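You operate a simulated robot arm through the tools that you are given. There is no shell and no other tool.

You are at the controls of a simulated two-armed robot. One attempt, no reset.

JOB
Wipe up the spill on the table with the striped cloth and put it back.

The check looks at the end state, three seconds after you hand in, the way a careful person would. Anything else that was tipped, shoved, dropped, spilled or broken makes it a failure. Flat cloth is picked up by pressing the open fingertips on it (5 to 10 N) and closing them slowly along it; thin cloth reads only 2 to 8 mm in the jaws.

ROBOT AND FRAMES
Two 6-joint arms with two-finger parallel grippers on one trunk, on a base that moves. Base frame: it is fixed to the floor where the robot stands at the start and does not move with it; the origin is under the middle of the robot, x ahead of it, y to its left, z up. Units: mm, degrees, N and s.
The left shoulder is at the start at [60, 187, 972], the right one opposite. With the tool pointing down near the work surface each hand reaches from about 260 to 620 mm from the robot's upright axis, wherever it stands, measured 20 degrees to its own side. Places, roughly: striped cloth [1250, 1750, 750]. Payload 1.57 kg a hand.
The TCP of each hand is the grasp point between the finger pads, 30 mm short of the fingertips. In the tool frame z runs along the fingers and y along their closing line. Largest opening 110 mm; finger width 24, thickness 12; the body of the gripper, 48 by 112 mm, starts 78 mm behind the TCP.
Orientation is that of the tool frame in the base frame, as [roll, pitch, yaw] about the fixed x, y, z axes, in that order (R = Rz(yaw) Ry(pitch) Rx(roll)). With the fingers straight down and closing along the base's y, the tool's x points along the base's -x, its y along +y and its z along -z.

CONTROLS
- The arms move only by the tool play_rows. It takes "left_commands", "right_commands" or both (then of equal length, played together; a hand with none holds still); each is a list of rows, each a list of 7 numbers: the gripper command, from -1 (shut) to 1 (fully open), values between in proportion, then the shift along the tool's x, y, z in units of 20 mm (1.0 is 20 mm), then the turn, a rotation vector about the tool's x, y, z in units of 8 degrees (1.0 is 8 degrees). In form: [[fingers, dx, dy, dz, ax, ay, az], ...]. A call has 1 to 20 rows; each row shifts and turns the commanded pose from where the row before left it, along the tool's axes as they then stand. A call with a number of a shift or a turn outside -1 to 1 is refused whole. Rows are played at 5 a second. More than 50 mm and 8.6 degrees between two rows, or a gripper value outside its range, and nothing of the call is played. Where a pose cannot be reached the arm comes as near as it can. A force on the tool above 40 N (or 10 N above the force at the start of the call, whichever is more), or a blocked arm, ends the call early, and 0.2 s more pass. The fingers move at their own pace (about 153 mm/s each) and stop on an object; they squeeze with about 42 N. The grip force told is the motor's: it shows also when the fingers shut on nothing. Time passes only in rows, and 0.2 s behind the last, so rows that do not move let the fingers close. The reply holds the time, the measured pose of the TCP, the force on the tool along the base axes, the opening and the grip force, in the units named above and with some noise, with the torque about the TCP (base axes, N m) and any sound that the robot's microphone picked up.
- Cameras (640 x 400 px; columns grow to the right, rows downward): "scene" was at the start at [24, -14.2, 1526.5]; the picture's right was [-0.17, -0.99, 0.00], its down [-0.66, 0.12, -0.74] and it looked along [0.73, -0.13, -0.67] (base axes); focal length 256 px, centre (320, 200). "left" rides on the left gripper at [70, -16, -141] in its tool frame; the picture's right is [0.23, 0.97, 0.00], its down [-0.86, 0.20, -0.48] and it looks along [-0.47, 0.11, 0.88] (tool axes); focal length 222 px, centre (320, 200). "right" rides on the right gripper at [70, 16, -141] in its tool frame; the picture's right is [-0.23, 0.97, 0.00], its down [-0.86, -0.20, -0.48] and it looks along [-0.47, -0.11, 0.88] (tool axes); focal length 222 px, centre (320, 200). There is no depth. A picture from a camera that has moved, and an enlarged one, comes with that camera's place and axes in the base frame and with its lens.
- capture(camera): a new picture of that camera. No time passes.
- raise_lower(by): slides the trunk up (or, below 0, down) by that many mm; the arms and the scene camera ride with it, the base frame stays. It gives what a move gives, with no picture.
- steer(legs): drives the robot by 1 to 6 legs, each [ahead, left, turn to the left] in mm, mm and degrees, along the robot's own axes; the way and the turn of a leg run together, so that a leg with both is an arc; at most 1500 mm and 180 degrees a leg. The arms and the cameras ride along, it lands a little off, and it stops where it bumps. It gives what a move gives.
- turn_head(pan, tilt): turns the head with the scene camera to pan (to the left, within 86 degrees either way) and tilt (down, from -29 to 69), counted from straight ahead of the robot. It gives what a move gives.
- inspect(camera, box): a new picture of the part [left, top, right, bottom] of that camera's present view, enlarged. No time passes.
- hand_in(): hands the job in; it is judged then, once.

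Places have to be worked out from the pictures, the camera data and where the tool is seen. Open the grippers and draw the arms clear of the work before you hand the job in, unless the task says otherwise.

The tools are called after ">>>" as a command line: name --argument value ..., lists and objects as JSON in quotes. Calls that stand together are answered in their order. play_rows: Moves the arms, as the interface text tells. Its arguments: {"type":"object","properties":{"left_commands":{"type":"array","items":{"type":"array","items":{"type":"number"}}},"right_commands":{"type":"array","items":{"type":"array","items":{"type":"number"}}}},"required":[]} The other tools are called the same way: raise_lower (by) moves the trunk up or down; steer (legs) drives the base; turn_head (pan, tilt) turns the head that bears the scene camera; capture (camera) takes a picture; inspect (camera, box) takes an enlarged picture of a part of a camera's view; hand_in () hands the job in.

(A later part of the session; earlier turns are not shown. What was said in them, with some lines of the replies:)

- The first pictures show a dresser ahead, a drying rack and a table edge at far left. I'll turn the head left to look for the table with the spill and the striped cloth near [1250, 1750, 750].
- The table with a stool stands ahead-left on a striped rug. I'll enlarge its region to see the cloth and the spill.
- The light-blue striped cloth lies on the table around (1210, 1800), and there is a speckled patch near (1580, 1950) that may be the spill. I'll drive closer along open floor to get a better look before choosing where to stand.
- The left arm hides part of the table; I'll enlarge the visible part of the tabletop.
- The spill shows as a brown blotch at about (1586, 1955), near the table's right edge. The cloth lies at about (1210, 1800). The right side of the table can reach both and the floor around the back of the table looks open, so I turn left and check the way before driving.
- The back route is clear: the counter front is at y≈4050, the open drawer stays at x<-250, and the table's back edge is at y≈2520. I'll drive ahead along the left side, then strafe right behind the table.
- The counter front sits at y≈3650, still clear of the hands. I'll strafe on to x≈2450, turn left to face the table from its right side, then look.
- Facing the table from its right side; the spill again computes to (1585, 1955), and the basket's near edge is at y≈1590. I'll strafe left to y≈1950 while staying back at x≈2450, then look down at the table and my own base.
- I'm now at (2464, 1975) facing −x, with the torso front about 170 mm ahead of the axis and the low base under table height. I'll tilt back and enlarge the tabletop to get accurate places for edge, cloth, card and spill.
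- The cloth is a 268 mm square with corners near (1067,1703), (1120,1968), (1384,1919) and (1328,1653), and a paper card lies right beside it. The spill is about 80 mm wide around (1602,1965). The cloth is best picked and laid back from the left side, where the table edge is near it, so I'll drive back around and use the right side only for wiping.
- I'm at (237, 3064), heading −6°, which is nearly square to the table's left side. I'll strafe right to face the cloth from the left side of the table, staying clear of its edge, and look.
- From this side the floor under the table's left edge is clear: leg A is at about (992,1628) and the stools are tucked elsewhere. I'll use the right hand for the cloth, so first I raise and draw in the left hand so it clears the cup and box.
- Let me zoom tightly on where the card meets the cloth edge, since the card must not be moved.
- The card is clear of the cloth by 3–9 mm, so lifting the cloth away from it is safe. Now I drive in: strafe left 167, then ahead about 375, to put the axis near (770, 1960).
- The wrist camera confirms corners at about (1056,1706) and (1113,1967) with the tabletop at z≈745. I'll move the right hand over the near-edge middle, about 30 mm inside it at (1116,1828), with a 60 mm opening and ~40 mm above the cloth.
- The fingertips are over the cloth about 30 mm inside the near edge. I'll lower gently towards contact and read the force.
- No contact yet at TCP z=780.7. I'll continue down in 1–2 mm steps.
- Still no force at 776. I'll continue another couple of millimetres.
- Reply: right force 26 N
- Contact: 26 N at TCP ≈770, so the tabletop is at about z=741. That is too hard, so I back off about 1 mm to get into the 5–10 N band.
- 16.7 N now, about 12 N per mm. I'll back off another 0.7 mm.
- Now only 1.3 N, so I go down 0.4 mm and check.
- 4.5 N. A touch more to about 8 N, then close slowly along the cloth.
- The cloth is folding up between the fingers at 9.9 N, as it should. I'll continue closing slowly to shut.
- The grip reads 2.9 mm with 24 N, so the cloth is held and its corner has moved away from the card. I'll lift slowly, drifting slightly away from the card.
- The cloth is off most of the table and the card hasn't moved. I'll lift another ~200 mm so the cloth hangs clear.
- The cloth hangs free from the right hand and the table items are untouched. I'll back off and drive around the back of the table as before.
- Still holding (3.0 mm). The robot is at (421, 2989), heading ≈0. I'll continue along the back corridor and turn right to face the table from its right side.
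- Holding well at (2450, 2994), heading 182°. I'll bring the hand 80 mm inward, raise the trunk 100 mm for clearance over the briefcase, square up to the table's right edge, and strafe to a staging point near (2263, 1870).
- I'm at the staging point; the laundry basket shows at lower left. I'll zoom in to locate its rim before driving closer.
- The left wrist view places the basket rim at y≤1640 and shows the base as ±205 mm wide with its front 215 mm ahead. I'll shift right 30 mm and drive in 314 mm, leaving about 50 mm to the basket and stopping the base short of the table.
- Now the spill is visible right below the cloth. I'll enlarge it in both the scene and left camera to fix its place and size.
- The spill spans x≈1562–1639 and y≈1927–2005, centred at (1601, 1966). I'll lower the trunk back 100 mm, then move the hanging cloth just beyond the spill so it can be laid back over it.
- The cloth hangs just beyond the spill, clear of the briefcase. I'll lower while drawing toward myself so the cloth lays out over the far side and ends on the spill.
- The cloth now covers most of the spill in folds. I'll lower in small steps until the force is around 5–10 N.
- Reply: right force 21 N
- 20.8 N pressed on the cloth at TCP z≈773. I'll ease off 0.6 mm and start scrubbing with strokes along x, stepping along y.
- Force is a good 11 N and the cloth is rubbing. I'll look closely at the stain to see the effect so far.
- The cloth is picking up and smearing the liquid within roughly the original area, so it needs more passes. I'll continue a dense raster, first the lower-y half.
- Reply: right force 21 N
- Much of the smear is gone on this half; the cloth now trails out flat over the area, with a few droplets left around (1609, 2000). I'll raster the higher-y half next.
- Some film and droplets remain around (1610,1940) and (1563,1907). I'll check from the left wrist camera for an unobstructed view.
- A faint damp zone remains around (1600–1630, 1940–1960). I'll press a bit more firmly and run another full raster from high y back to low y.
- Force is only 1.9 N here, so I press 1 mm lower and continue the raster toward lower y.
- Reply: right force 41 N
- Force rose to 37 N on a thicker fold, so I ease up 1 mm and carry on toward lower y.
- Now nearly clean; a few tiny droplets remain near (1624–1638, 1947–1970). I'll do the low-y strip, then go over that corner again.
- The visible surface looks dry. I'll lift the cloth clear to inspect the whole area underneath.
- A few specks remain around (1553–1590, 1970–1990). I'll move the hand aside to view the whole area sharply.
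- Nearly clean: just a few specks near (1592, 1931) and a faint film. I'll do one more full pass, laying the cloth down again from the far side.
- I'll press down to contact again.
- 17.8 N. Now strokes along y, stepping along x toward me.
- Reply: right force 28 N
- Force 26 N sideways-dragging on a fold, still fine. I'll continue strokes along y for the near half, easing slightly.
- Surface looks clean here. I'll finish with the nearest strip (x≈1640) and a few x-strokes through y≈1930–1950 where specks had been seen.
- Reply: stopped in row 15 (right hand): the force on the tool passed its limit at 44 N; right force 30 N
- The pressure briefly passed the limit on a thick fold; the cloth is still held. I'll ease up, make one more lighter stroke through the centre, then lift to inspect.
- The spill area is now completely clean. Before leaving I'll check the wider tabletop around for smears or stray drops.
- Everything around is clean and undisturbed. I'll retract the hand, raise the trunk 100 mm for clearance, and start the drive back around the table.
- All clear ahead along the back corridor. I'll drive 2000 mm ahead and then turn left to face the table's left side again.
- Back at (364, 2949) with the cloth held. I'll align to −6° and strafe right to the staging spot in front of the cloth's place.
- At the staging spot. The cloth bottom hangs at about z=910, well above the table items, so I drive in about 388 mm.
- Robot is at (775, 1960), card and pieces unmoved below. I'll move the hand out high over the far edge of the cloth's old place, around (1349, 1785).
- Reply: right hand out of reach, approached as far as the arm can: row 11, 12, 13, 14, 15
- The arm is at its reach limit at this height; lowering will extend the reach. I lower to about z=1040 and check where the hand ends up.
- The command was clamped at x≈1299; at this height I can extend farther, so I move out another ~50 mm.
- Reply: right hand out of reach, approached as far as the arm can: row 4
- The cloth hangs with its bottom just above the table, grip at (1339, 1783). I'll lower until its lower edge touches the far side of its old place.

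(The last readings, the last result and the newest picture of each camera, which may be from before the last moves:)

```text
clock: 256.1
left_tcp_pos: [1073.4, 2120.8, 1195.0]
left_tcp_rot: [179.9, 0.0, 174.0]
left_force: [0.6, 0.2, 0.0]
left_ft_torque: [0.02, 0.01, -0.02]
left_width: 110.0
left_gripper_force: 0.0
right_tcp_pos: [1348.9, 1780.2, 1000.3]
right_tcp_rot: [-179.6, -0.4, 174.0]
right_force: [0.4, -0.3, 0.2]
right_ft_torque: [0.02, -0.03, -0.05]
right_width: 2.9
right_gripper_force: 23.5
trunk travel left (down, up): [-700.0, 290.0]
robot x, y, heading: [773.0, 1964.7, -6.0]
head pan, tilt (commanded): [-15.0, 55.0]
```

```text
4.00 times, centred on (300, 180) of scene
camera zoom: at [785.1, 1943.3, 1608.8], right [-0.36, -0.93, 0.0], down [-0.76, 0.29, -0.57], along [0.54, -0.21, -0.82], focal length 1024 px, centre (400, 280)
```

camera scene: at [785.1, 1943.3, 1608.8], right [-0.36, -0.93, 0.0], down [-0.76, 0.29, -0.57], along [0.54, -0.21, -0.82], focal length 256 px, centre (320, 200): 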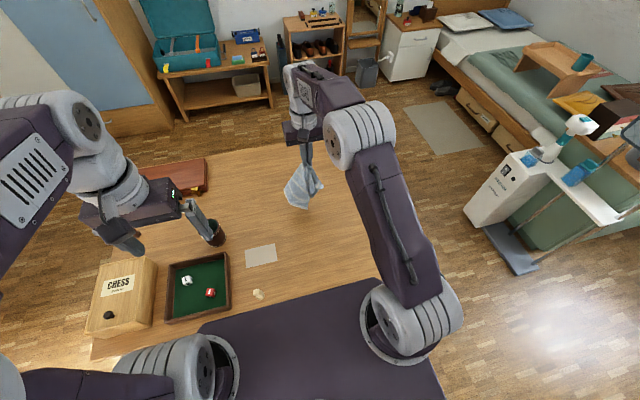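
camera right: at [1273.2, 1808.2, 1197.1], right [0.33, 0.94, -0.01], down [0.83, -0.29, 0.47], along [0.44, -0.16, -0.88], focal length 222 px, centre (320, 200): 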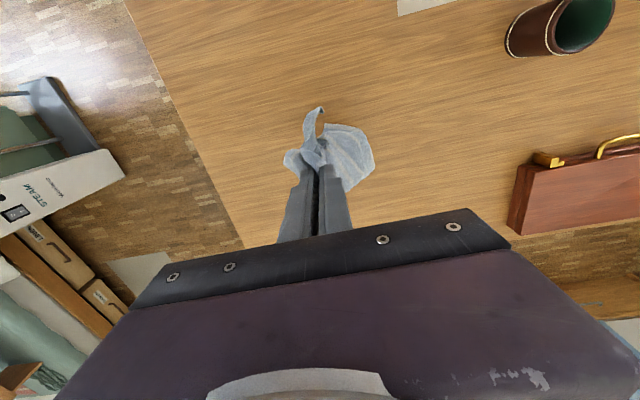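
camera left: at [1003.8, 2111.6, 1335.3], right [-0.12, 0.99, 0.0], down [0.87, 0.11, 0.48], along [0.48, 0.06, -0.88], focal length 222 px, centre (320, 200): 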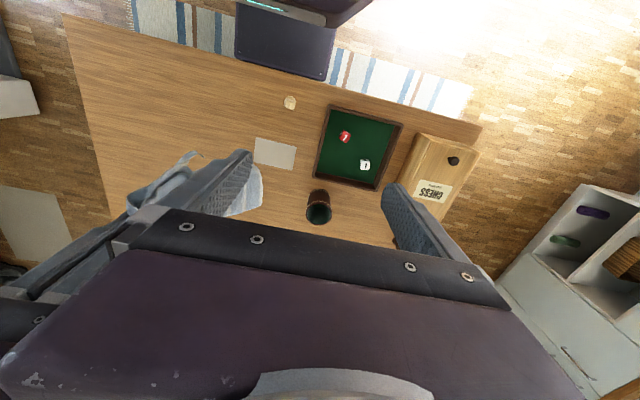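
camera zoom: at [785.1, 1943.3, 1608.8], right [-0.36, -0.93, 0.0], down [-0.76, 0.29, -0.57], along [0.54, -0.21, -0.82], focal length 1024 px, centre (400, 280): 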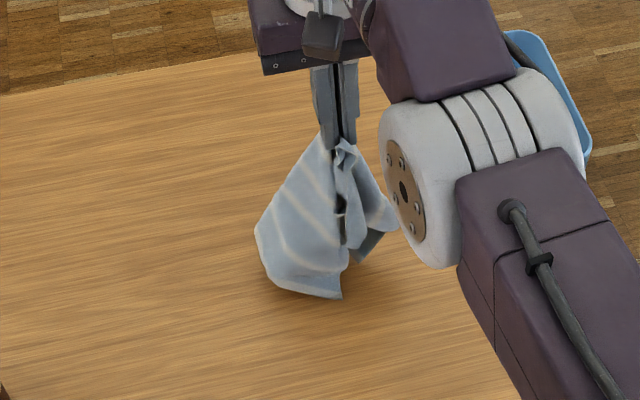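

The lower edge is right at the table near (1354, 1790), as wanted. Now I start the laying arc, drawing toward me while descending.

>>> play_rows --right_commands '[[-1, 0.2, 0.02, 0.5, 0, 0, 0], [-1, 0.5, 0.03, 0.4, 0, 0, 0], [-1, 0.8, 0.04, 0.3, 0, 0, 0], [-1, 0.87, 0.04, 0.245, 0, 0, 0], [-1, 0.845, 0.04, 0.315, 0, 0, 0], [-1, 0.82, 0.04, 0.38, 0, 0, 0], [-1, 0.79, 0.04, 0.44, 0, 0, 0], [-1, 0.75, 0.04, 0.5, 0, 0, 0], [-1, 0.71, 0.04, 0.56, 0, 0, 0]]'

>>> capture --camera "right"

>>> inspect --camera "scene" --box '[220, 150, 380, 250]'

```text
clock: 258.1
left_tcp_pos: [1074.3, 2120.2, 1193.6]
left_tcp_rot: [-180.0, 0.0, 174.0]
left_force: [0.2, 0.0, -0.5]
left_ft_torque: [0.0, 0.0, 0.01]
left_width: 110.0
left_gripper_force: 0.1
right_tcp_pos: [1352.3, 1802.3, 946.0]
right_tcp_rot: [-179.7, -0.6, 174.1]
right_force: [-0.6, 0.4, 0.4]
right_ft_torque: [0.01, -0.01, -0.02]
right_width: 2.8
right_gripper_force: 24.5
right hand out of reach, approached as far as the arm can: row 2, 3, 4, 5, 6, 7, 8, 9
trunk travel left (down, up): [-700.0, 290.0]
robot x, y, heading: [777.2, 1964.1, -6.0]
head pan, tilt (commanded): [-15.0, 55.0]
```

```text
taken
camera right: at [1284.3, 1828.7, 1087.0], right [0.33, 0.94, -0.01], down [0.84, -0.28, 0.47], along [0.44, -0.16, -0.88], focal length 222 px, centre (320, 200)
```

right: 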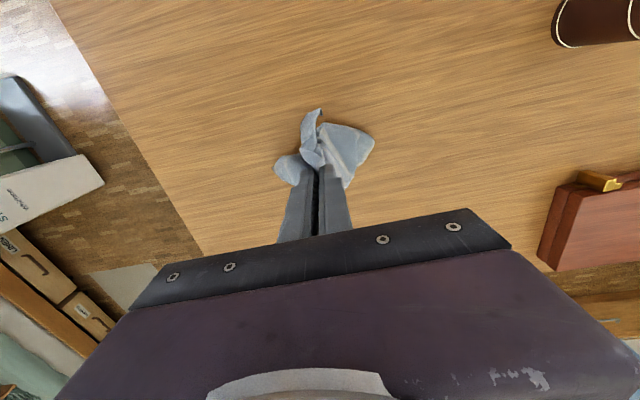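

```text
4.00 times, centred on (300, 200) of scene
camera zoom: at [785.5, 1943.3, 1608.8], right [-0.36, -0.93, 0.0], down [-0.76, 0.29, -0.57], along [0.54, -0.21, -0.82], focal length 1024 px, centre (400, 200)
```

zoom: 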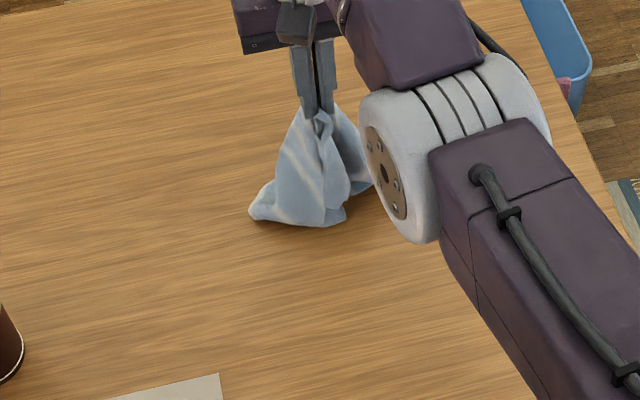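

The arm stuck near its stretched-out limit and drifted in y instead of coming in. I'll try coming inward with a slight rise to get out of the stretched posture.

>>> play_rows --right_commands '[[-1, 0.4, 0, -0.3, 0, 0, 0], [-1, 0.4, 0, -0.2, 0, 0, 0], [-1, 0, 0, 0, 0, 0, 0]]'

>>> capture --camera "scene"

```text
clock: 258.9
left_tcp_pos: [1072.8, 2120.2, 1195.0]
left_tcp_rot: [-180.0, 0.0, 173.9]
left_force: [-0.1, 0.6, 0.3]
left_ft_torque: [0.01, 0.01, 0.0]
left_width: 110.2
left_gripper_force: 0.0
right_tcp_pos: [1351.1, 1804.8, 956.3]
right_tcp_rot: [-179.6, -0.5, 174.0]
right_force: [-0.6, -0.4, -0.6]
right_ft_torque: [-0.01, -0.04, -0.07]
right_width: 2.8
right_gripper_force: 23.5
right hand out of reach, approached as far as the arm can: row 1, 2
trunk travel left (down, up): [-700.0, 290.0]
robot x, y, heading: [777.4, 1963.2, -6.1]
head pan, tilt (commanded): [-15.0, 55.0]
```

```text
taken
camera scene: at [785.3, 1943.2, 1608.8], right [-0.36, -0.93, 0.0], down [-0.76, 0.29, -0.57], along [0.54, -0.21, -0.82], focal length 256 px, centre (320, 200)
```

scene: 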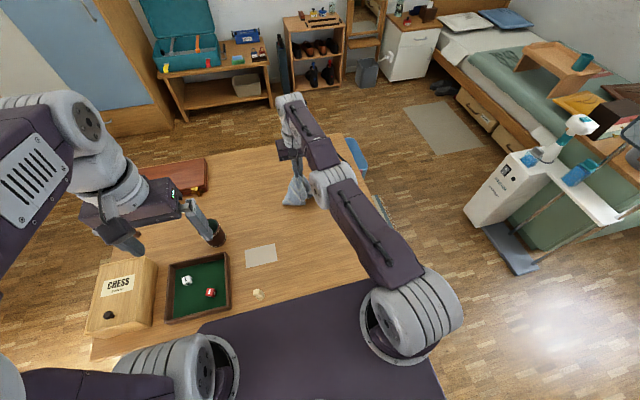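

The arm is fully straight (a singular posture). I'll try moving up with an inward component over several rows so the elbow bends.

>>> play_rows --right_commands '[[-1, 0, 0, -0.8, 0, 0, 0], [-1, 0.2, 0, -0.8, 0, 0, 0], [-1, 0.6, 0, -0.6, 0, 0, 0], [-1, 0.8, 0, -0.4, 0, 0, 0], [-1, 0, 0, 0, 0, 0, 0]]'

```text
clock: 260.1
left_tcp_pos: [1074.7, 2119.2, 1193.1]
left_tcp_rot: [180.0, 0.0, 174.0]
left_force: [-0.2, -0.2, -0.4]
left_ft_torque: [-0.01, 0.0, 0.02]
left_width: 110.1
left_gripper_force: 0.0
right_tcp_pos: [1343.2, 1809.7, 1011.9]
right_tcp_rot: [-179.7, -0.6, 174.0]
right_force: [0.5, 0.4, -0.3]
right_ft_torque: [0.01, 0.01, -0.05]
right_width: 2.7
right_gripper_force: 23.8
right hand out of reach, approached as far as the arm can: row 3, 4
trunk travel left (down, up): [-700.0, 290.0]
robot x, y, heading: [776.3, 1965.6, -5.9]
head pan, tilt (commanded): [-15.0, 55.0]
```

Vertical moves work from here. I'll rise along the reach boundary, correct y back to ~1783, then drive 20 mm closer so the arm isn't fully stretched.

>>> play_rows --right_commands '[[-1, 0, -0.2, -0.8, 0, 0, 0], [-1, 0.1, -0.25, -0.8, 0, 0, 0], [-1, 0.1, -0.25, -0.8, 0, 0, 0], [-1, 0.2, -0.25, -0.8, 0, 0, 0], [-1, 0.2, -0.25, -0.8, 0, 0, 0], [-1, 0.2, -0.15, -0.8, 0, 0, 0], [-1, 0.2, 0, -0.8, 0, 0, 0], [-1, 0, 0, 0, 0, 0, 0]]'

>>> steer --legs '[[20, 0, 0]]'

>>> capture --camera "scene"

```text
clock: 261.9
left_tcp_pos: [1074.2, 2120.7, 1193.4]
left_tcp_rot: [179.9, 0.0, 174.1]
left_force: [0.2, 0.3, -0.1]
left_ft_torque: [-0.01, -0.02, 0.03]
left_width: 110.3
left_gripper_force: 0.0
right_tcp_pos: [1317.8, 1786.0, 1122.8]
right_tcp_rot: [-179.7, -0.3, 174.1]
right_force: [0.2, -0.5, 0.2]
right_ft_torque: [-0.01, 0.03, 0.0]
right_width: 2.9
right_gripper_force: 23.9
trunk travel left (down, up): [-700.0, 290.0]
robot x, y, heading: [774.2, 1962.3, -6.1]
head pan, tilt (commanded): [-15.0, 55.0]
```

```text
clock: 262.7
left_tcp_pos: [1088.0, 2118.4, 1194.4]
left_tcp_rot: [-179.9, 0.3, 174.1]
left_force: [-0.6, -0.8, -0.8]
left_ft_torque: [-0.02, -0.05, -0.01]
left_width: 110.3
left_gripper_force: 0.1
right_tcp_pos: [1334.3, 1784.4, 1124.3]
right_tcp_rot: [-179.7, -0.2, 173.9]
right_force: [-0.3, -0.4, -0.4]
right_ft_torque: [-0.03, -0.06, -0.03]
right_width: 2.7
right_gripper_force: 23.9
trunk travel left (down, up): [-700.0, 290.0]
robot x, y, heading: [794.7, 1960.5, -6.1]
head pan, tilt (commanded): [-15.0, 55.0]
```

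```text
taken
camera scene: at [799.1, 1941.8, 1608.8], right [-0.36, -0.93, 0.0], down [-0.76, 0.29, -0.58], along [0.54, -0.21, -0.82], focal length 256 px, centre (320, 200)
```

scene: 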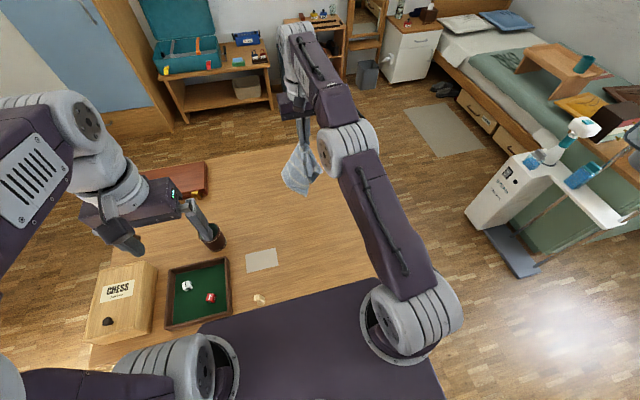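

No reach warnings now. I'll lower straight down to about z=1005 at x≈1343, keeping inside the reach limit.

>>> play_rows --right_commands '[[-1, 0, 0, 0.8, 0, 0, 0], [-1, 0, 0, 0.8, 0, 0, 0], [-1, -0.1, 0, 0.8, 0, 0, 0], [-1, -0.1, 0, 0.8, 0, 0, 0], [-1, -0.1, 0, 0.8, 0, 0, 0], [-1, -0.1, 0, 0.8, 0, 0, 0], [-1, 0, 0, 0.8, 0, 0, 0], [-1, 0, 0, 0.3, 0, 0, 0], [-1, 0, 0, 0, 0, 0, 0]]'

>>> inspect --camera "scene" --box '[220, 140, 380, 240]'

```text
clock: 264.7
left_tcp_pos: [1093.8, 2117.1, 1193.6]
left_tcp_rot: [180.0, -0.1, 174.0]
left_force: [-0.4, 0.2, -0.1]
left_ft_torque: [0.03, 0.0, -0.01]
left_width: 109.9
left_gripper_force: 0.0
right_tcp_pos: [1344.5, 1783.8, 1005.9]
right_tcp_rot: [-179.7, -0.4, 174.0]
right_force: [-0.9, 0.3, 0.5]
right_ft_torque: [0.05, 0.01, -0.05]
right_width: 2.7
right_gripper_force: 24.0
trunk travel left (down, up): [-700.0, 290.0]
robot x, y, heading: [796.4, 1960.2, -6.0]
head pan, tilt (commanded): [-15.0, 55.0]
```

```text
4.00 times, centred on (300, 190) of scene
camera zoom: at [805.0, 1941.2, 1608.8], right [-0.36, -0.93, 0.0], down [-0.76, 0.29, -0.57], along [0.54, -0.21, -0.82], focal length 1024 px, centre (400, 240)
```

zoom: 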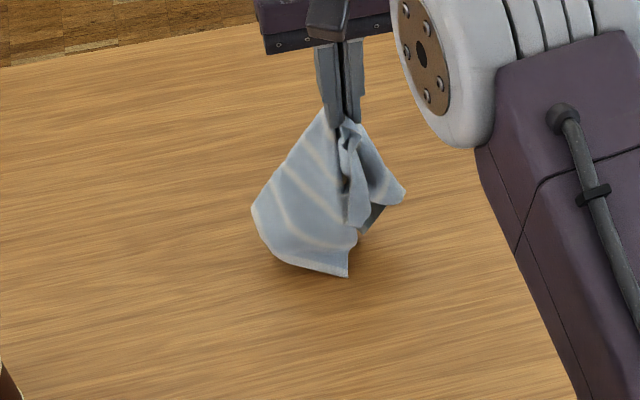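

Good position at (1344, 1784, 1006). I start the laying motion: lower slightly to plant the far edge, then draw toward me while descending.

>>> play_rows --right_commands '[[-1, 0, 0, 0.6, 0, 0, 0], [-1, 0.3, 0, 0.5, 0, 0, 0], [-1, 0.7, 0.03, 0.1, 0, 0, 0], [-1, 0.9, 0.03, 0.05, 0, 0, 0], [-1, 0.9, 0.03, 0.1, 0, 0, 0], [-1, 0.8, 0.04, 0.3, 0, 0, 0]]'

>>> inspect --camera "scene" --box '[220, 150, 380, 250]'

>>> capture --camera "right"

```text
clock: 266.1
left_tcp_pos: [1092.6, 2117.6, 1194.1]
left_tcp_rot: [-179.9, 0.1, 174.0]
left_force: [0.2, 0.7, -0.6]
left_ft_torque: [0.03, 0.01, 0.04]
left_width: 110.1
left_gripper_force: 0.1
right_tcp_pos: [1274.0, 1792.4, 971.5]
right_tcp_rot: [-179.7, -0.4, 174.0]
right_force: [-0.2, 0.1, 0.0]
right_ft_torque: [-0.02, 0.0, -0.03]
right_width: 2.7
right_gripper_force: 23.9
trunk travel left (down, up): [-700.0, 290.0]
robot x, y, heading: [797.5, 1958.9, -5.9]
head pan, tilt (commanded): [-15.0, 55.0]
```

```text
4.00 times, centred on (300, 200) of scene
camera zoom: at [804.4, 1941.4, 1608.8], right [-0.36, -0.93, 0.0], down [-0.76, 0.29, -0.57], along [0.54, -0.21, -0.82], focal length 1024 px, centre (400, 200)
```

zoom: 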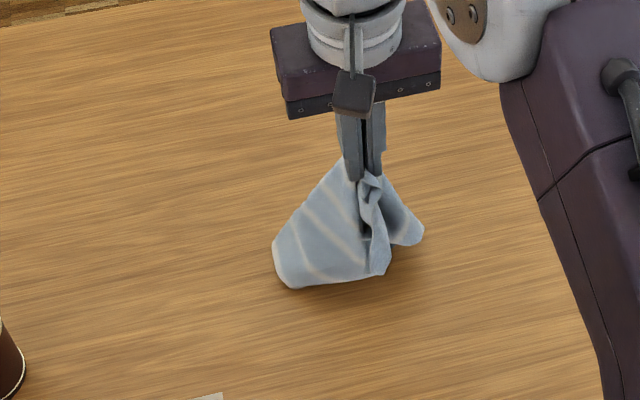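

```text
taken
camera right: at [1206.8, 1818.1, 1114.1], right [0.33, 0.94, -0.01], down [0.83, -0.29, 0.47], along [0.45, -0.16, -0.88], focal length 222 px, centre (320, 200)
```

right: 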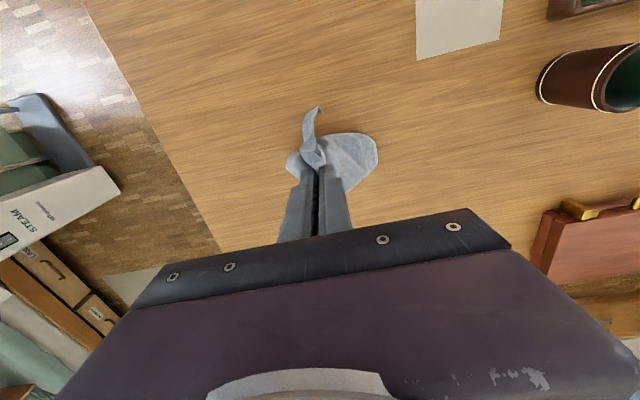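

The bottom edge slid along with the hand because the pull was too taut; it sits at about x=1302 now. I'll lift, go back out to x≈1345, and lay it along a 45° line so the cloth hangs vertically as it settles.

>>> play_rows --right_commands '[[-1, 0, 0, -0.9, 0, 0, 0], [-1, -0.2, 0, -0.9, 0, 0, 0], [-1, -0.7, -0.03, -0.7, 0, 0, 0], [-1, -0.8, -0.03, 0, 0, 0, 0], [-1, -0.8, -0.03, 0, 0, 0, 0], [-1, -0.7, -0.03, 0, 0, 0, 0], [-1, -0.4, -0.03, 0, 0, 0, 0], [-1, 0, 0, 0, 0, 0, 0], [-1, 0, 0, 0, 0, 0, 0]]'

```text
clock: 268.1
left_tcp_pos: [1093.3, 2117.3, 1195.1]
left_tcp_rot: [179.9, 0.0, 174.1]
left_force: [0.1, 0.1, -0.4]
left_ft_torque: [0.02, -0.05, -0.01]
left_width: 109.9
left_gripper_force: 0.2
right_tcp_pos: [1344.8, 1782.8, 1021.6]
right_tcp_rot: [-179.7, -0.4, 174.0]
right_force: [-0.2, -0.8, -0.3]
right_ft_torque: [0.0, 0.01, 0.0]
right_width: 2.6
right_gripper_force: 24.3
trunk travel left (down, up): [-700.0, 290.0]
robot x, y, heading: [798.5, 1957.5, -5.9]
head pan, tilt (commanded): [-15.0, 55.0]
```

At (1345, 1783, 1022). I lower to plant the edge, then descend along the 45° line.

>>> play_rows --right_commands '[[-1, 0, 0, 0.6, 0, 0, 0], [-1, 0, 0, 0.6, 0, 0, 0], [-1, 0, 0, 0.6, 0, 0, 0], [-1, 0.2, 0, 0.7, 0, 0, 0], [-1, 0.6, 0.05, 0.8, 0, 0, 0], [-1, 0.7, 0.06, 0.8, 0, 0, 0], [-1, 0.8, 0.06, 0.8, 0, 0, 0], [-1, 0.8, 0.06, 0.8, 0, 0, 0]]'

>>> inspect --camera "scene" --box '[220, 150, 380, 250]'

>>> capture --camera "right"

```text
clock: 269.9
left_tcp_pos: [1094.0, 2118.2, 1194.5]
left_tcp_rot: [-180.0, 0.0, 174.0]
left_force: [0.9, 0.1, 0.5]
left_ft_torque: [0.04, 0.02, -0.01]
left_width: 110.3
left_gripper_force: 0.1
right_tcp_pos: [1281.5, 1792.5, 909.6]
right_tcp_rot: [-179.7, -0.4, 174.0]
right_force: [-0.7, 0.6, -0.7]
right_ft_torque: [0.03, 0.04, 0.01]
right_width: 2.6
right_gripper_force: 24.0
trunk travel left (down, up): [-700.0, 290.0]
robot x, y, heading: [794.6, 1958.5, -6.1]
head pan, tilt (commanded): [-15.0, 55.0]
```

```text
4.00 times, centred on (300, 200) of scene
camera zoom: at [804.7, 1941.3, 1608.8], right [-0.36, -0.93, 0.0], down [-0.76, 0.29, -0.57], along [0.54, -0.21, -0.82], focal length 1024 px, centre (400, 200)
```

zoom: 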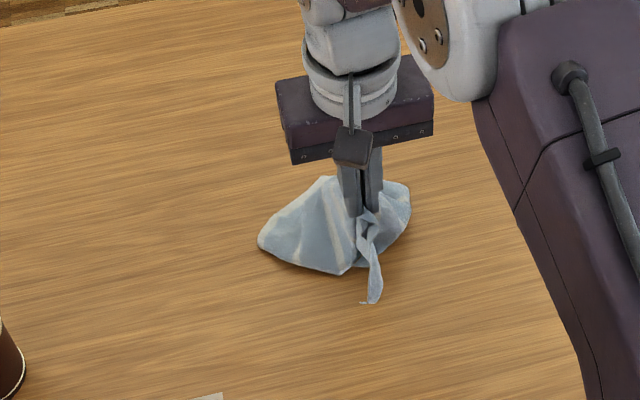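

```text
taken
camera right: at [1215.5, 1818.4, 1050.9], right [0.33, 0.94, -0.01], down [0.83, -0.29, 0.47], along [0.45, -0.16, -0.88], focal length 222 px, centre (320, 200)
```

right: 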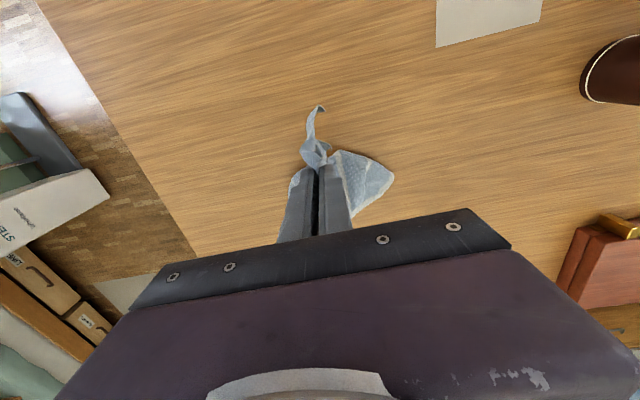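

The cloth planted nicely this time and is opening out, with its far edge near x≈1375. I'll continue the 45° descent toward the original grip point.

>>> play_rows --right_commands '[[-1, 0.8, 0.08, 0.75, 0, 0, 0], [-1, 0.8, 0.08, 0.75, 0, 0, 0], [-1, 0.8, 0.08, 0.75, 0, 0, 0], [-1, 0.8, 0.08, 0.75, 0, 0, 0], [-1, 0.8, 0.08, 0.75, 0, 0, 0]]'

>>> inspect --camera "scene" --box '[220, 160, 380, 260]'

>>> capture --camera "right"

```text
clock: 271.1
left_tcp_pos: [1093.4, 2117.1, 1193.9]
left_tcp_rot: [-179.9, 0.0, 173.9]
left_force: [0.5, 0.4, -0.1]
left_ft_torque: [0.05, 0.0, -0.03]
left_width: 110.1
left_gripper_force: 0.1
right_tcp_pos: [1203.3, 1807.2, 833.5]
right_tcp_rot: [-179.8, -0.4, 174.1]
right_force: [0.2, -0.1, -0.2]
right_ft_torque: [-0.02, 0.0, -0.03]
right_width: 2.6
right_gripper_force: 24.4
trunk travel left (down, up): [-700.0, 290.0]
robot x, y, heading: [794.6, 1962.1, -6.1]
head pan, tilt (commanded): [-15.0, 55.0]
```

```text
4.00 times, centred on (300, 210) of scene
camera zoom: at [804.9, 1941.2, 1608.8], right [-0.36, -0.93, 0.0], down [-0.76, 0.29, -0.57], along [0.54, -0.21, -0.82], focal length 1024 px, centre (400, 160)
```

zoom: 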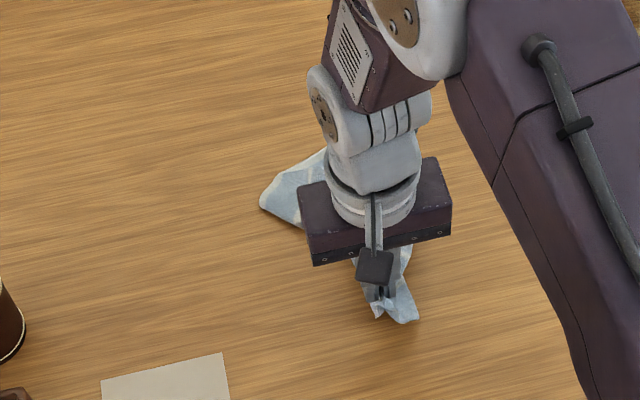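

```text
taken
camera right: at [1136.2, 1833.5, 975.3], right [0.33, 0.94, -0.01], down [0.83, -0.29, 0.47], along [0.45, -0.16, -0.88], focal length 222 px, centre (320, 200)
```

right: 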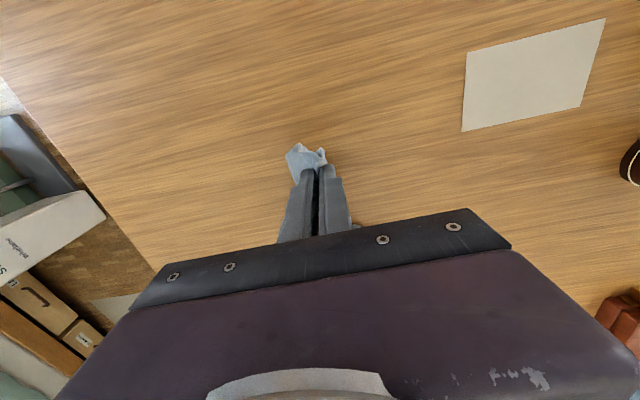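

The far edge stays planted. I'll finish the descent to just above the table.

>>> play_rows --right_commands '[[-1, 0.75, 0.08, 0.65, 0, 0, 0], [-1, 0.75, 0.08, 0.65, 0, 0, 0], [-1, 0.75, 0.08, 0.6, 0, 0, 0], [-1, 0.75, 0.08, 0.55, 0, 0, 0], [-1, 0.6, 0.08, 0.35, 0, 0, 0]]'

>>> capture --camera "scene"

>>> capture --camera "right"

```text
clock: 272.3
left_tcp_pos: [1093.0, 2117.3, 1193.3]
left_tcp_rot: [-180.0, 0.0, 173.9]
left_force: [0.6, -0.3, -0.3]
left_ft_torque: [-0.01, 0.0, 0.02]
left_width: 110.1
left_gripper_force: 0.0
right_tcp_pos: [1132.4, 1823.7, 776.7]
right_tcp_rot: [-179.7, -0.4, 173.9]
right_force: [0.4, -0.2, 1.0]
right_ft_torque: [0.01, -0.05, -0.04]
right_width: 2.6
right_gripper_force: 24.3
trunk travel left (down, up): [-700.0, 290.0]
robot x, y, heading: [791.9, 1962.0, -6.1]
head pan, tilt (commanded): [-15.0, 55.0]
```

```text
taken
camera scene: at [804.8, 1941.3, 1608.8], right [-0.36, -0.93, 0.0], down [-0.76, 0.29, -0.57], along [0.54, -0.21, -0.82], focal length 256 px, centre (320, 200)
```

scene: 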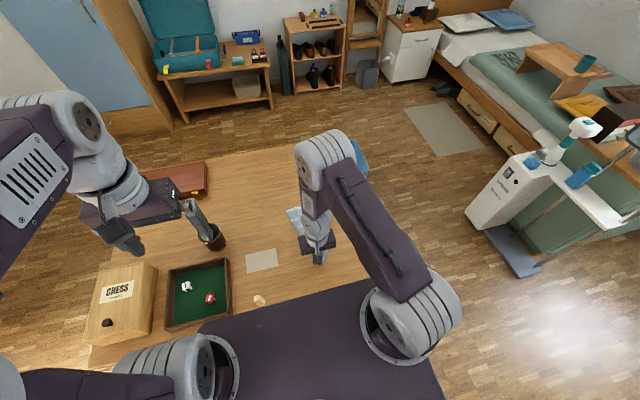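

```text
taken
camera right: at [1065.6, 1849.6, 918.8], right [0.33, 0.94, -0.01], down [0.83, -0.29, 0.47], along [0.44, -0.16, -0.88], focal length 222 px, centre (320, 200)
```

right: 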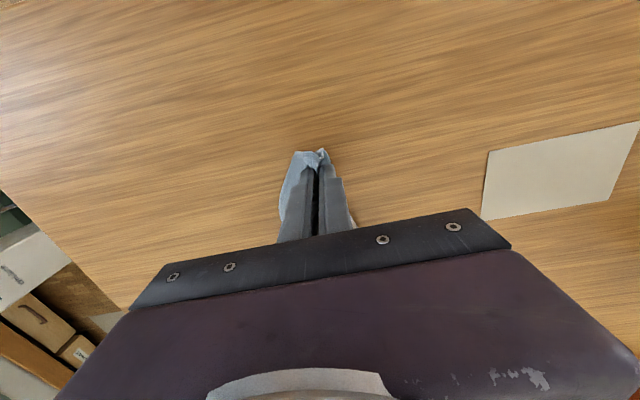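

The hand is at (1132, 1824, 777) and the cloth trails out away from me. A small pull to (1117) straightens it, then I lower onto the table and open to release.

>>> play_rows --right_commands '[[-1, 0.4, 0.02, 0, 0, 0, 0], [-1, 0.35, 0.02, 0.1, 0, 0, 0], [-1, 0, 0, 0.1, 0, 0, 0], [-1, 0, 0, 0, 0, 0, 0], [-0.8, 0, 0, 0, 0, 0, 0], [-0.6, 0, 0, 0, 0, 0, 0], [-0.4, 0, 0, 0, 0, 0, 0], [-0.4, 0, 0, 0, 0, 0, 0]]'

>>> capture --camera "right"

```text
clock: 274.1
left_tcp_pos: [1092.8, 2117.9, 1193.7]
left_tcp_rot: [180.0, 0.0, 174.0]
left_force: [0.5, -0.4, 0.1]
left_ft_torque: [-0.02, 0.02, -0.01]
left_width: 110.2
left_gripper_force: 0.0
right_tcp_pos: [1117.8, 1827.4, 774.3]
right_tcp_rot: [-179.7, -0.5, 174.0]
right_force: [0.2, -0.1, 0.7]
right_ft_torque: [-0.04, 0.03, 0.01]
right_width: 32.8
right_gripper_force: 0.0
trunk travel left (down, up): [-700.0, 290.0]
robot x, y, heading: [795.0, 1956.8, -5.9]
head pan, tilt (commanded): [-15.0, 55.0]
```

```text
taken
camera right: at [1051.0, 1851.8, 916.1], right [0.33, 0.94, -0.01], down [0.83, -0.29, 0.47], along [0.45, -0.16, -0.88], focal length 222 px, centre (320, 200)
```

right: 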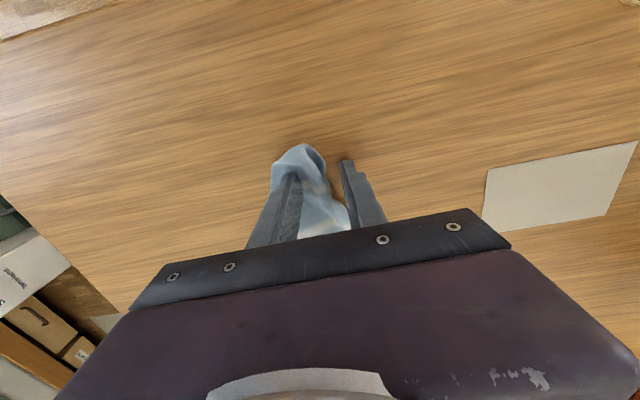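

The cloth is released between the open fingers. I'll lift straight up and look at how it lies.

>>> play_rows --right_commands '[[-0.4, 0, 0, -0.3, 0, 0, 0], [-0.3, 0, 0, -0.6, 0, 0, 0], [-0.2, 0, 0, -0.9, 0, 0, 0], [0, 0, 0, -0.9, 0, 0, 0], [0, 0, 0, -0.9, 0, 0, 0], [0, 0, 0, -0.9, 0, 0, 0], [0, 0, 0, -0.9, 0, 0, 0], [0, 0, 0, -0.9, 0, 0, 0], [0, 0, 0, -0.9, 0, 0, 0], [0, 0, -0.5, -0.9, 0, 0, 0], [0, 0.3, -0.8, -0.5, 0, 0, 0], [0, 0.3, -0.8, 0, 0, 0, 0], [0, 0.3, -0.8, 0, 0, 0, 0], [0, 0.3, -0.8, 0, 0, 0, 0]]'

>>> capture --camera "scene"

>>> inspect --camera "scene" --box '[220, 160, 380, 260]'

>>> capture --camera "right"

```text
clock: 277.1
left_tcp_pos: [1093.9, 2117.9, 1193.5]
left_tcp_rot: [180.0, 0.1, 174.0]
left_force: [0.3, -0.4, 0.9]
left_ft_torque: [0.0, 0.01, -0.01]
left_width: 110.1
left_gripper_force: 0.0
right_tcp_pos: [1087.8, 1755.8, 947.7]
right_tcp_rot: [-179.7, -0.4, 174.1]
right_force: [0.3, -0.5, -0.3]
right_ft_torque: [0.01, 0.01, -0.01]
right_width: 55.0
right_gripper_force: 0.1
trunk travel left (down, up): [-700.0, 290.0]
robot x, y, heading: [793.6, 1956.3, -6.1]
head pan, tilt (commanded): [-15.0, 55.0]
```

```text
taken
camera scene: at [804.4, 1940.5, 1608.8], right [-0.36, -0.93, 0.0], down [-0.76, 0.29, -0.57], along [0.54, -0.21, -0.82], focal length 256 px, centre (320, 200)
```

scene: 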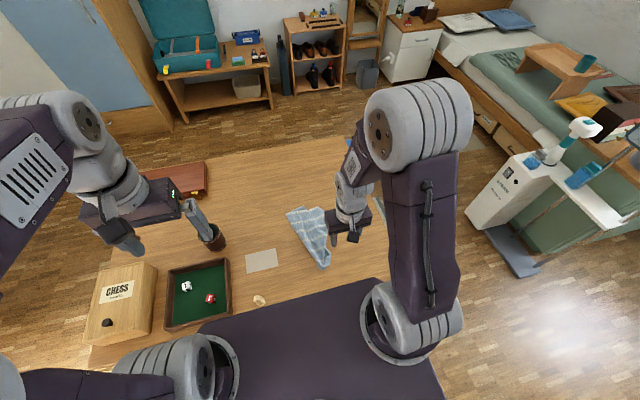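

```text
4.00 times, centred on (300, 210) of scene
camera zoom: at [804.4, 1940.5, 1608.8], right [-0.36, -0.93, 0.0], down [-0.76, 0.29, -0.57], along [0.54, -0.21, -0.82], focal length 1024 px, centre (400, 160)
```

zoom: 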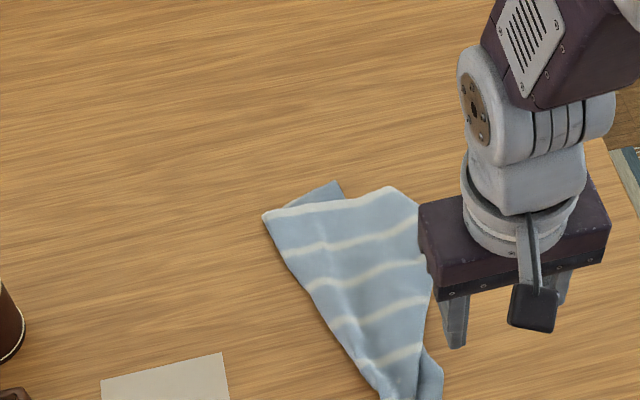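

```text
taken
camera right: at [1020.9, 1780.7, 1089.1], right [0.33, 0.94, -0.01], down [0.83, -0.29, 0.47], along [0.45, -0.16, -0.88], focal length 222 px, centre (320, 200)
```

right: 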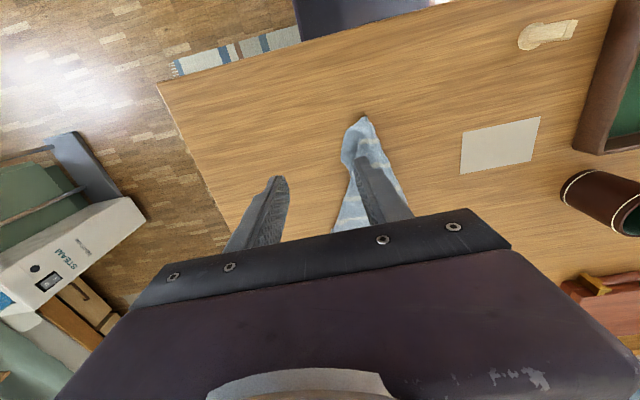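

The cloth lies in its old place in a fan shape, stripes up. I'll move the hand further aside for a full view.

>>> play_rows --right_commands '[[0, 0.2, -0.9, -0.8, 0, 0, 0], [0, 0.2, -0.9, -0.8, 0, 0, 0], [0, 0.2, -0.9, -0.8, 0, 0, 0], [0, 0.2, -0.9, -0.8, 0, 0, 0], [0, 0.2, -0.9, -0.8, 0, 0, 0], [0, 0, -0.9, -0.5, 0, 0, 0]]'

>>> inspect --camera "scene" --box '[220, 180, 380, 280]'

>>> capture --camera "right"

```text
clock: 278.5
left_tcp_pos: [1092.6, 2117.6, 1194.2]
left_tcp_rot: [179.9, 0.0, 174.0]
left_force: [0.0, 0.2, 0.3]
left_ft_torque: [-0.01, 0.0, 0.01]
left_width: 110.1
left_gripper_force: 0.1
right_tcp_pos: [1058.3, 1650.2, 1037.5]
right_tcp_rot: [-179.7, -0.4, 173.9]
right_force: [-0.1, -0.2, -0.1]
right_ft_torque: [0.02, 0.01, -0.01]
right_width: 55.1
right_gripper_force: 0.0
trunk travel left (down, up): [-700.0, 290.0]
robot x, y, heading: [798.6, 1959.0, -5.9]
head pan, tilt (commanded): [-15.0, 55.0]
```

```text
4.00 times, centred on (300, 230) of scene
camera zoom: at [804.9, 1940.7, 1608.7], right [-0.36, -0.93, 0.0], down [-0.76, 0.29, -0.57], along [0.54, -0.21, -0.82], focal length 1024 px, centre (400, 80)
```

zoom: 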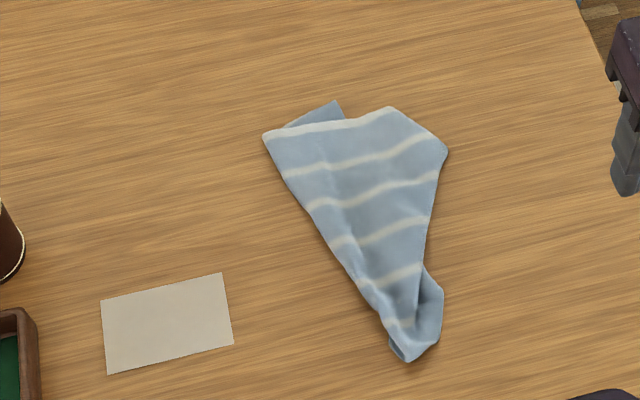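

```text
taken
camera right: at [991.1, 1676.2, 1180.7], right [0.33, 0.94, -0.01], down [0.83, -0.29, 0.47], along [0.45, -0.16, -0.88], focal length 222 px, centre (320, 200)
```

right: 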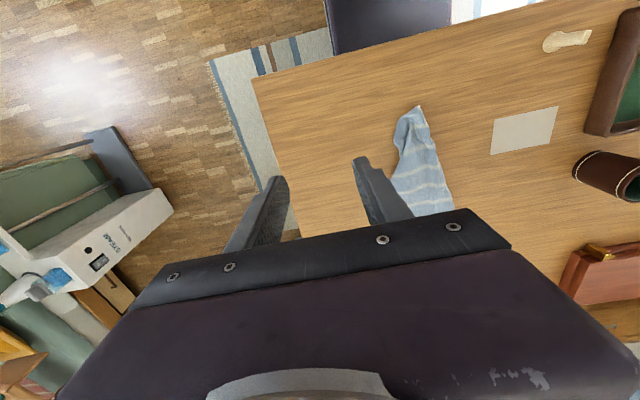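

The cloth covers its old place. I'll zoom in closely to see how the near end is folded before deciding whether to tidy it.

>>> inspect --camera "scene" --box '[280, 200, 344, 240]'

>>> inspect --camera "right" --box '[360, 90, 488, 170]'

>>> inspect --camera "left" --box '[100, 60, 300, 185]'

```text
10.00 times, centred on (312, 220) of scene
camera zoom: at [804.9, 1940.7, 1608.7], right [-0.36, -0.93, 0.0], down [-0.76, 0.29, -0.57], along [0.54, -0.21, -0.82], focal length 2560 px, centre (400, 0)
```

zoom: 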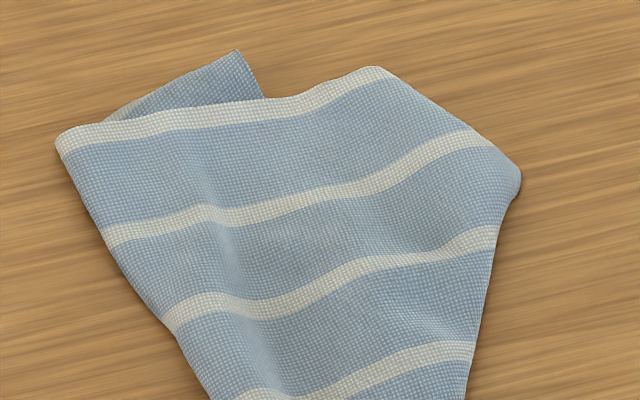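

```text
5.00 times, centred on (424, 130) of right
camera zoom: at [991.1, 1676.2, 1180.7], right [0.33, 0.94, -0.01], down [0.83, -0.29, 0.47], along [0.45, -0.16, -0.88], focal length 1111 px, centre (-200, 550)
```

zoom: 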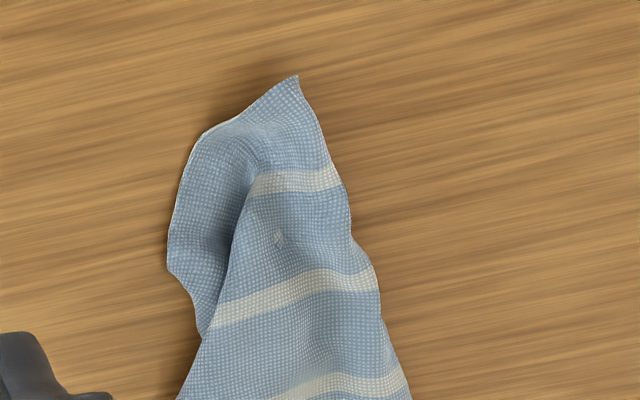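

```text
3.20 times, centred on (200, 122) of left
camera zoom: at [1022.9, 2109.2, 1335.5], right [-0.12, 0.99, 0.0], down [0.87, 0.11, 0.48], along [0.48, 0.06, -0.88], focal length 711 px, centre (704, 448)
```

zoom: 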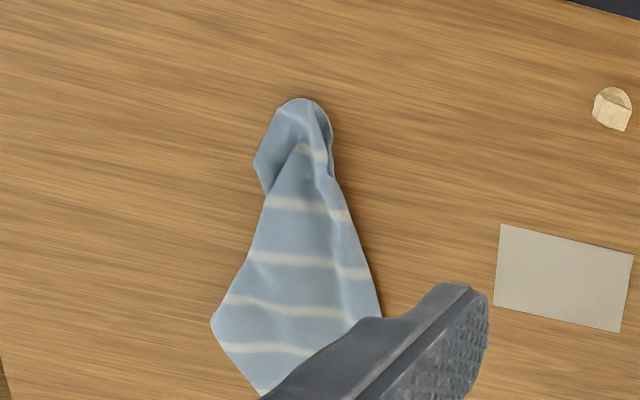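

The cloth lies flat with its sides tucked under, within about 40 mm of its original centre and clear of the card, so re-handling would risk more than it gains. I'll open both grippers fully and back the robot away from the table.

>>> play_rows --right_commands '[[1, 0, 0, -0.5, 0, 0, 0], [1, 0, 0, -0.5, 0, 0, 0], [1, 0, 0, 0, 0, 0, 0]]'

>>> steer --legs '[[-450, 0, 0]]'

>>> turn_head --pan -8 --tilt 35

>>> capture --camera "scene"

>>> inspect --camera "scene" --box '[200, 150, 440, 300]'

```text
clock: 279.3
left_tcp_pos: [1092.8, 2117.9, 1194.9]
left_tcp_rot: [179.9, 0.0, 174.0]
left_force: [-0.1, 0.0, -0.3]
left_ft_torque: [0.01, 0.0, -0.02]
left_width: 110.0
left_gripper_force: 0.1
right_tcp_pos: [1058.5, 1651.4, 1058.3]
right_tcp_rot: [-179.7, -0.4, 173.9]
right_force: [-0.7, 0.0, -0.1]
right_ft_torque: [0.02, 0.0, 0.03]
right_width: 110.1
right_gripper_force: 0.1
trunk travel left (down, up): [-700.0, 290.0]
robot x, y, heading: [798.5, 1962.9, -6.0]
head pan, tilt (commanded): [-15.0, 55.0]
```

```text
clock: 282.0
left_tcp_pos: [645.0, 2164.9, 1192.5]
left_tcp_rot: [180.0, -0.1, 173.9]
left_force: [-0.7, 1.1, -0.4]
left_ft_torque: [0.0, 0.03, 0.03]
left_width: 109.8
left_gripper_force: 0.0
right_tcp_pos: [609.1, 1698.9, 1059.0]
right_tcp_rot: [-179.7, -0.4, 174.0]
right_force: [0.0, 0.0, -0.9]
right_ft_torque: [-0.04, -0.03, 0.02]
right_width: 110.0
right_gripper_force: 0.1
trunk travel left (down, up): [-700.0, 290.0]
robot x, y, heading: [347.1, 2007.5, -5.9]
head pan, tilt (commanded): [-15.0, 55.0]
```

```text
clock: 282.9
left_tcp_pos: [643.3, 2165.8, 1194.6]
left_tcp_rot: [-179.9, 0.1, 173.9]
left_force: [0.0, 0.0, -0.6]
left_ft_torque: [0.01, 0.0, -0.01]
left_width: 110.1
left_gripper_force: 0.1
right_tcp_pos: [609.9, 1697.9, 1058.6]
right_tcp_rot: [-179.8, -0.4, 173.9]
right_force: [-0.5, -0.5, 0.3]
right_ft_torque: [0.02, 0.0, -0.02]
right_width: 110.2
right_gripper_force: 0.1
trunk travel left (down, up): [-700.0, 290.0]
robot x, y, heading: [347.0, 2005.1, -6.2]
head pan, tilt (commanded): [-8.0, 35.0]
```

```text
taken
camera scene: at [373.6, 1993.1, 1636.9], right [-0.24, -0.97, 0.0], down [-0.56, 0.14, -0.82], along [0.79, -0.2, -0.57], focal length 256 px, centre (320, 200)
```

scene: 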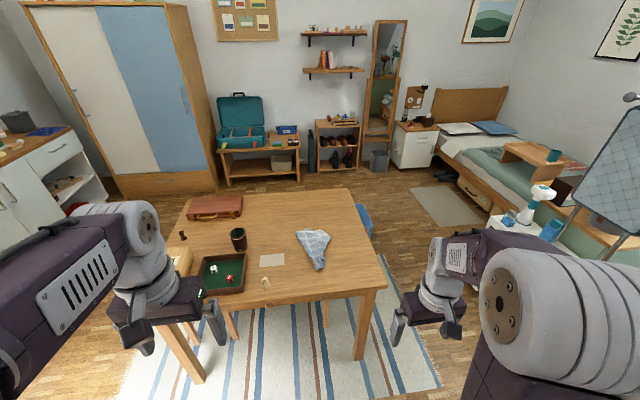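

```text
2.67 times, centred on (320, 225) of scene
camera zoom: at [373.6, 1993.1, 1636.9], right [-0.24, -0.97, 0.0], down [-0.56, 0.14, -0.82], along [0.79, -0.2, -0.57], focal length 683 px, centre (320, 133)
```

zoom: 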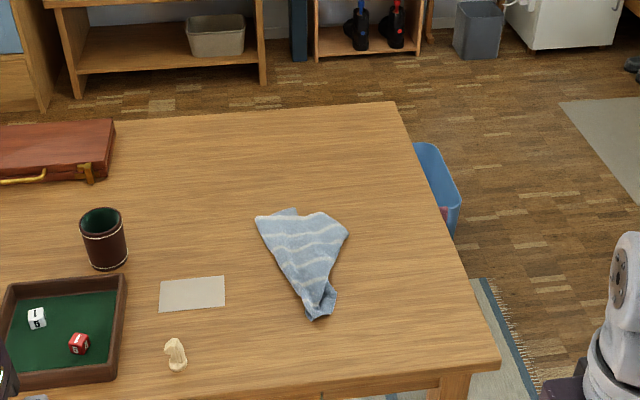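

The final view shows the tabletop clean where the spill was, at about (1600, 1966). The cloth is back in its place, and the card, dice tray, cup, chess piece and briefcase have not moved. Both grippers are open and clear of the table, so I hand the job in.

>>> hand_in

```text
The job is handed in.
```

The spill is wiped up and the striped cloth is back in its place on the table, but it isn't lying as flat as it was. I have handed the job in.

- **Spill:** I scrubbed the patch until close-up views showed clean, dry wood with no drops or smears around it.
- **Cloth:** It is on its old spot, about 40 mm off its original centre and clear of the paper card. Its near corners are tucked under, so it lies in a fan shape and covers a bit less than half the area it did spread out. I left it that way because picking it up again could have disturbed the card or moved the cloth off its spot.
- **Everything else:** In the last views the card, dice tray, cup, chess pieces and briefcase look untouched. Both grippers are open and the robot has backed away from the table.
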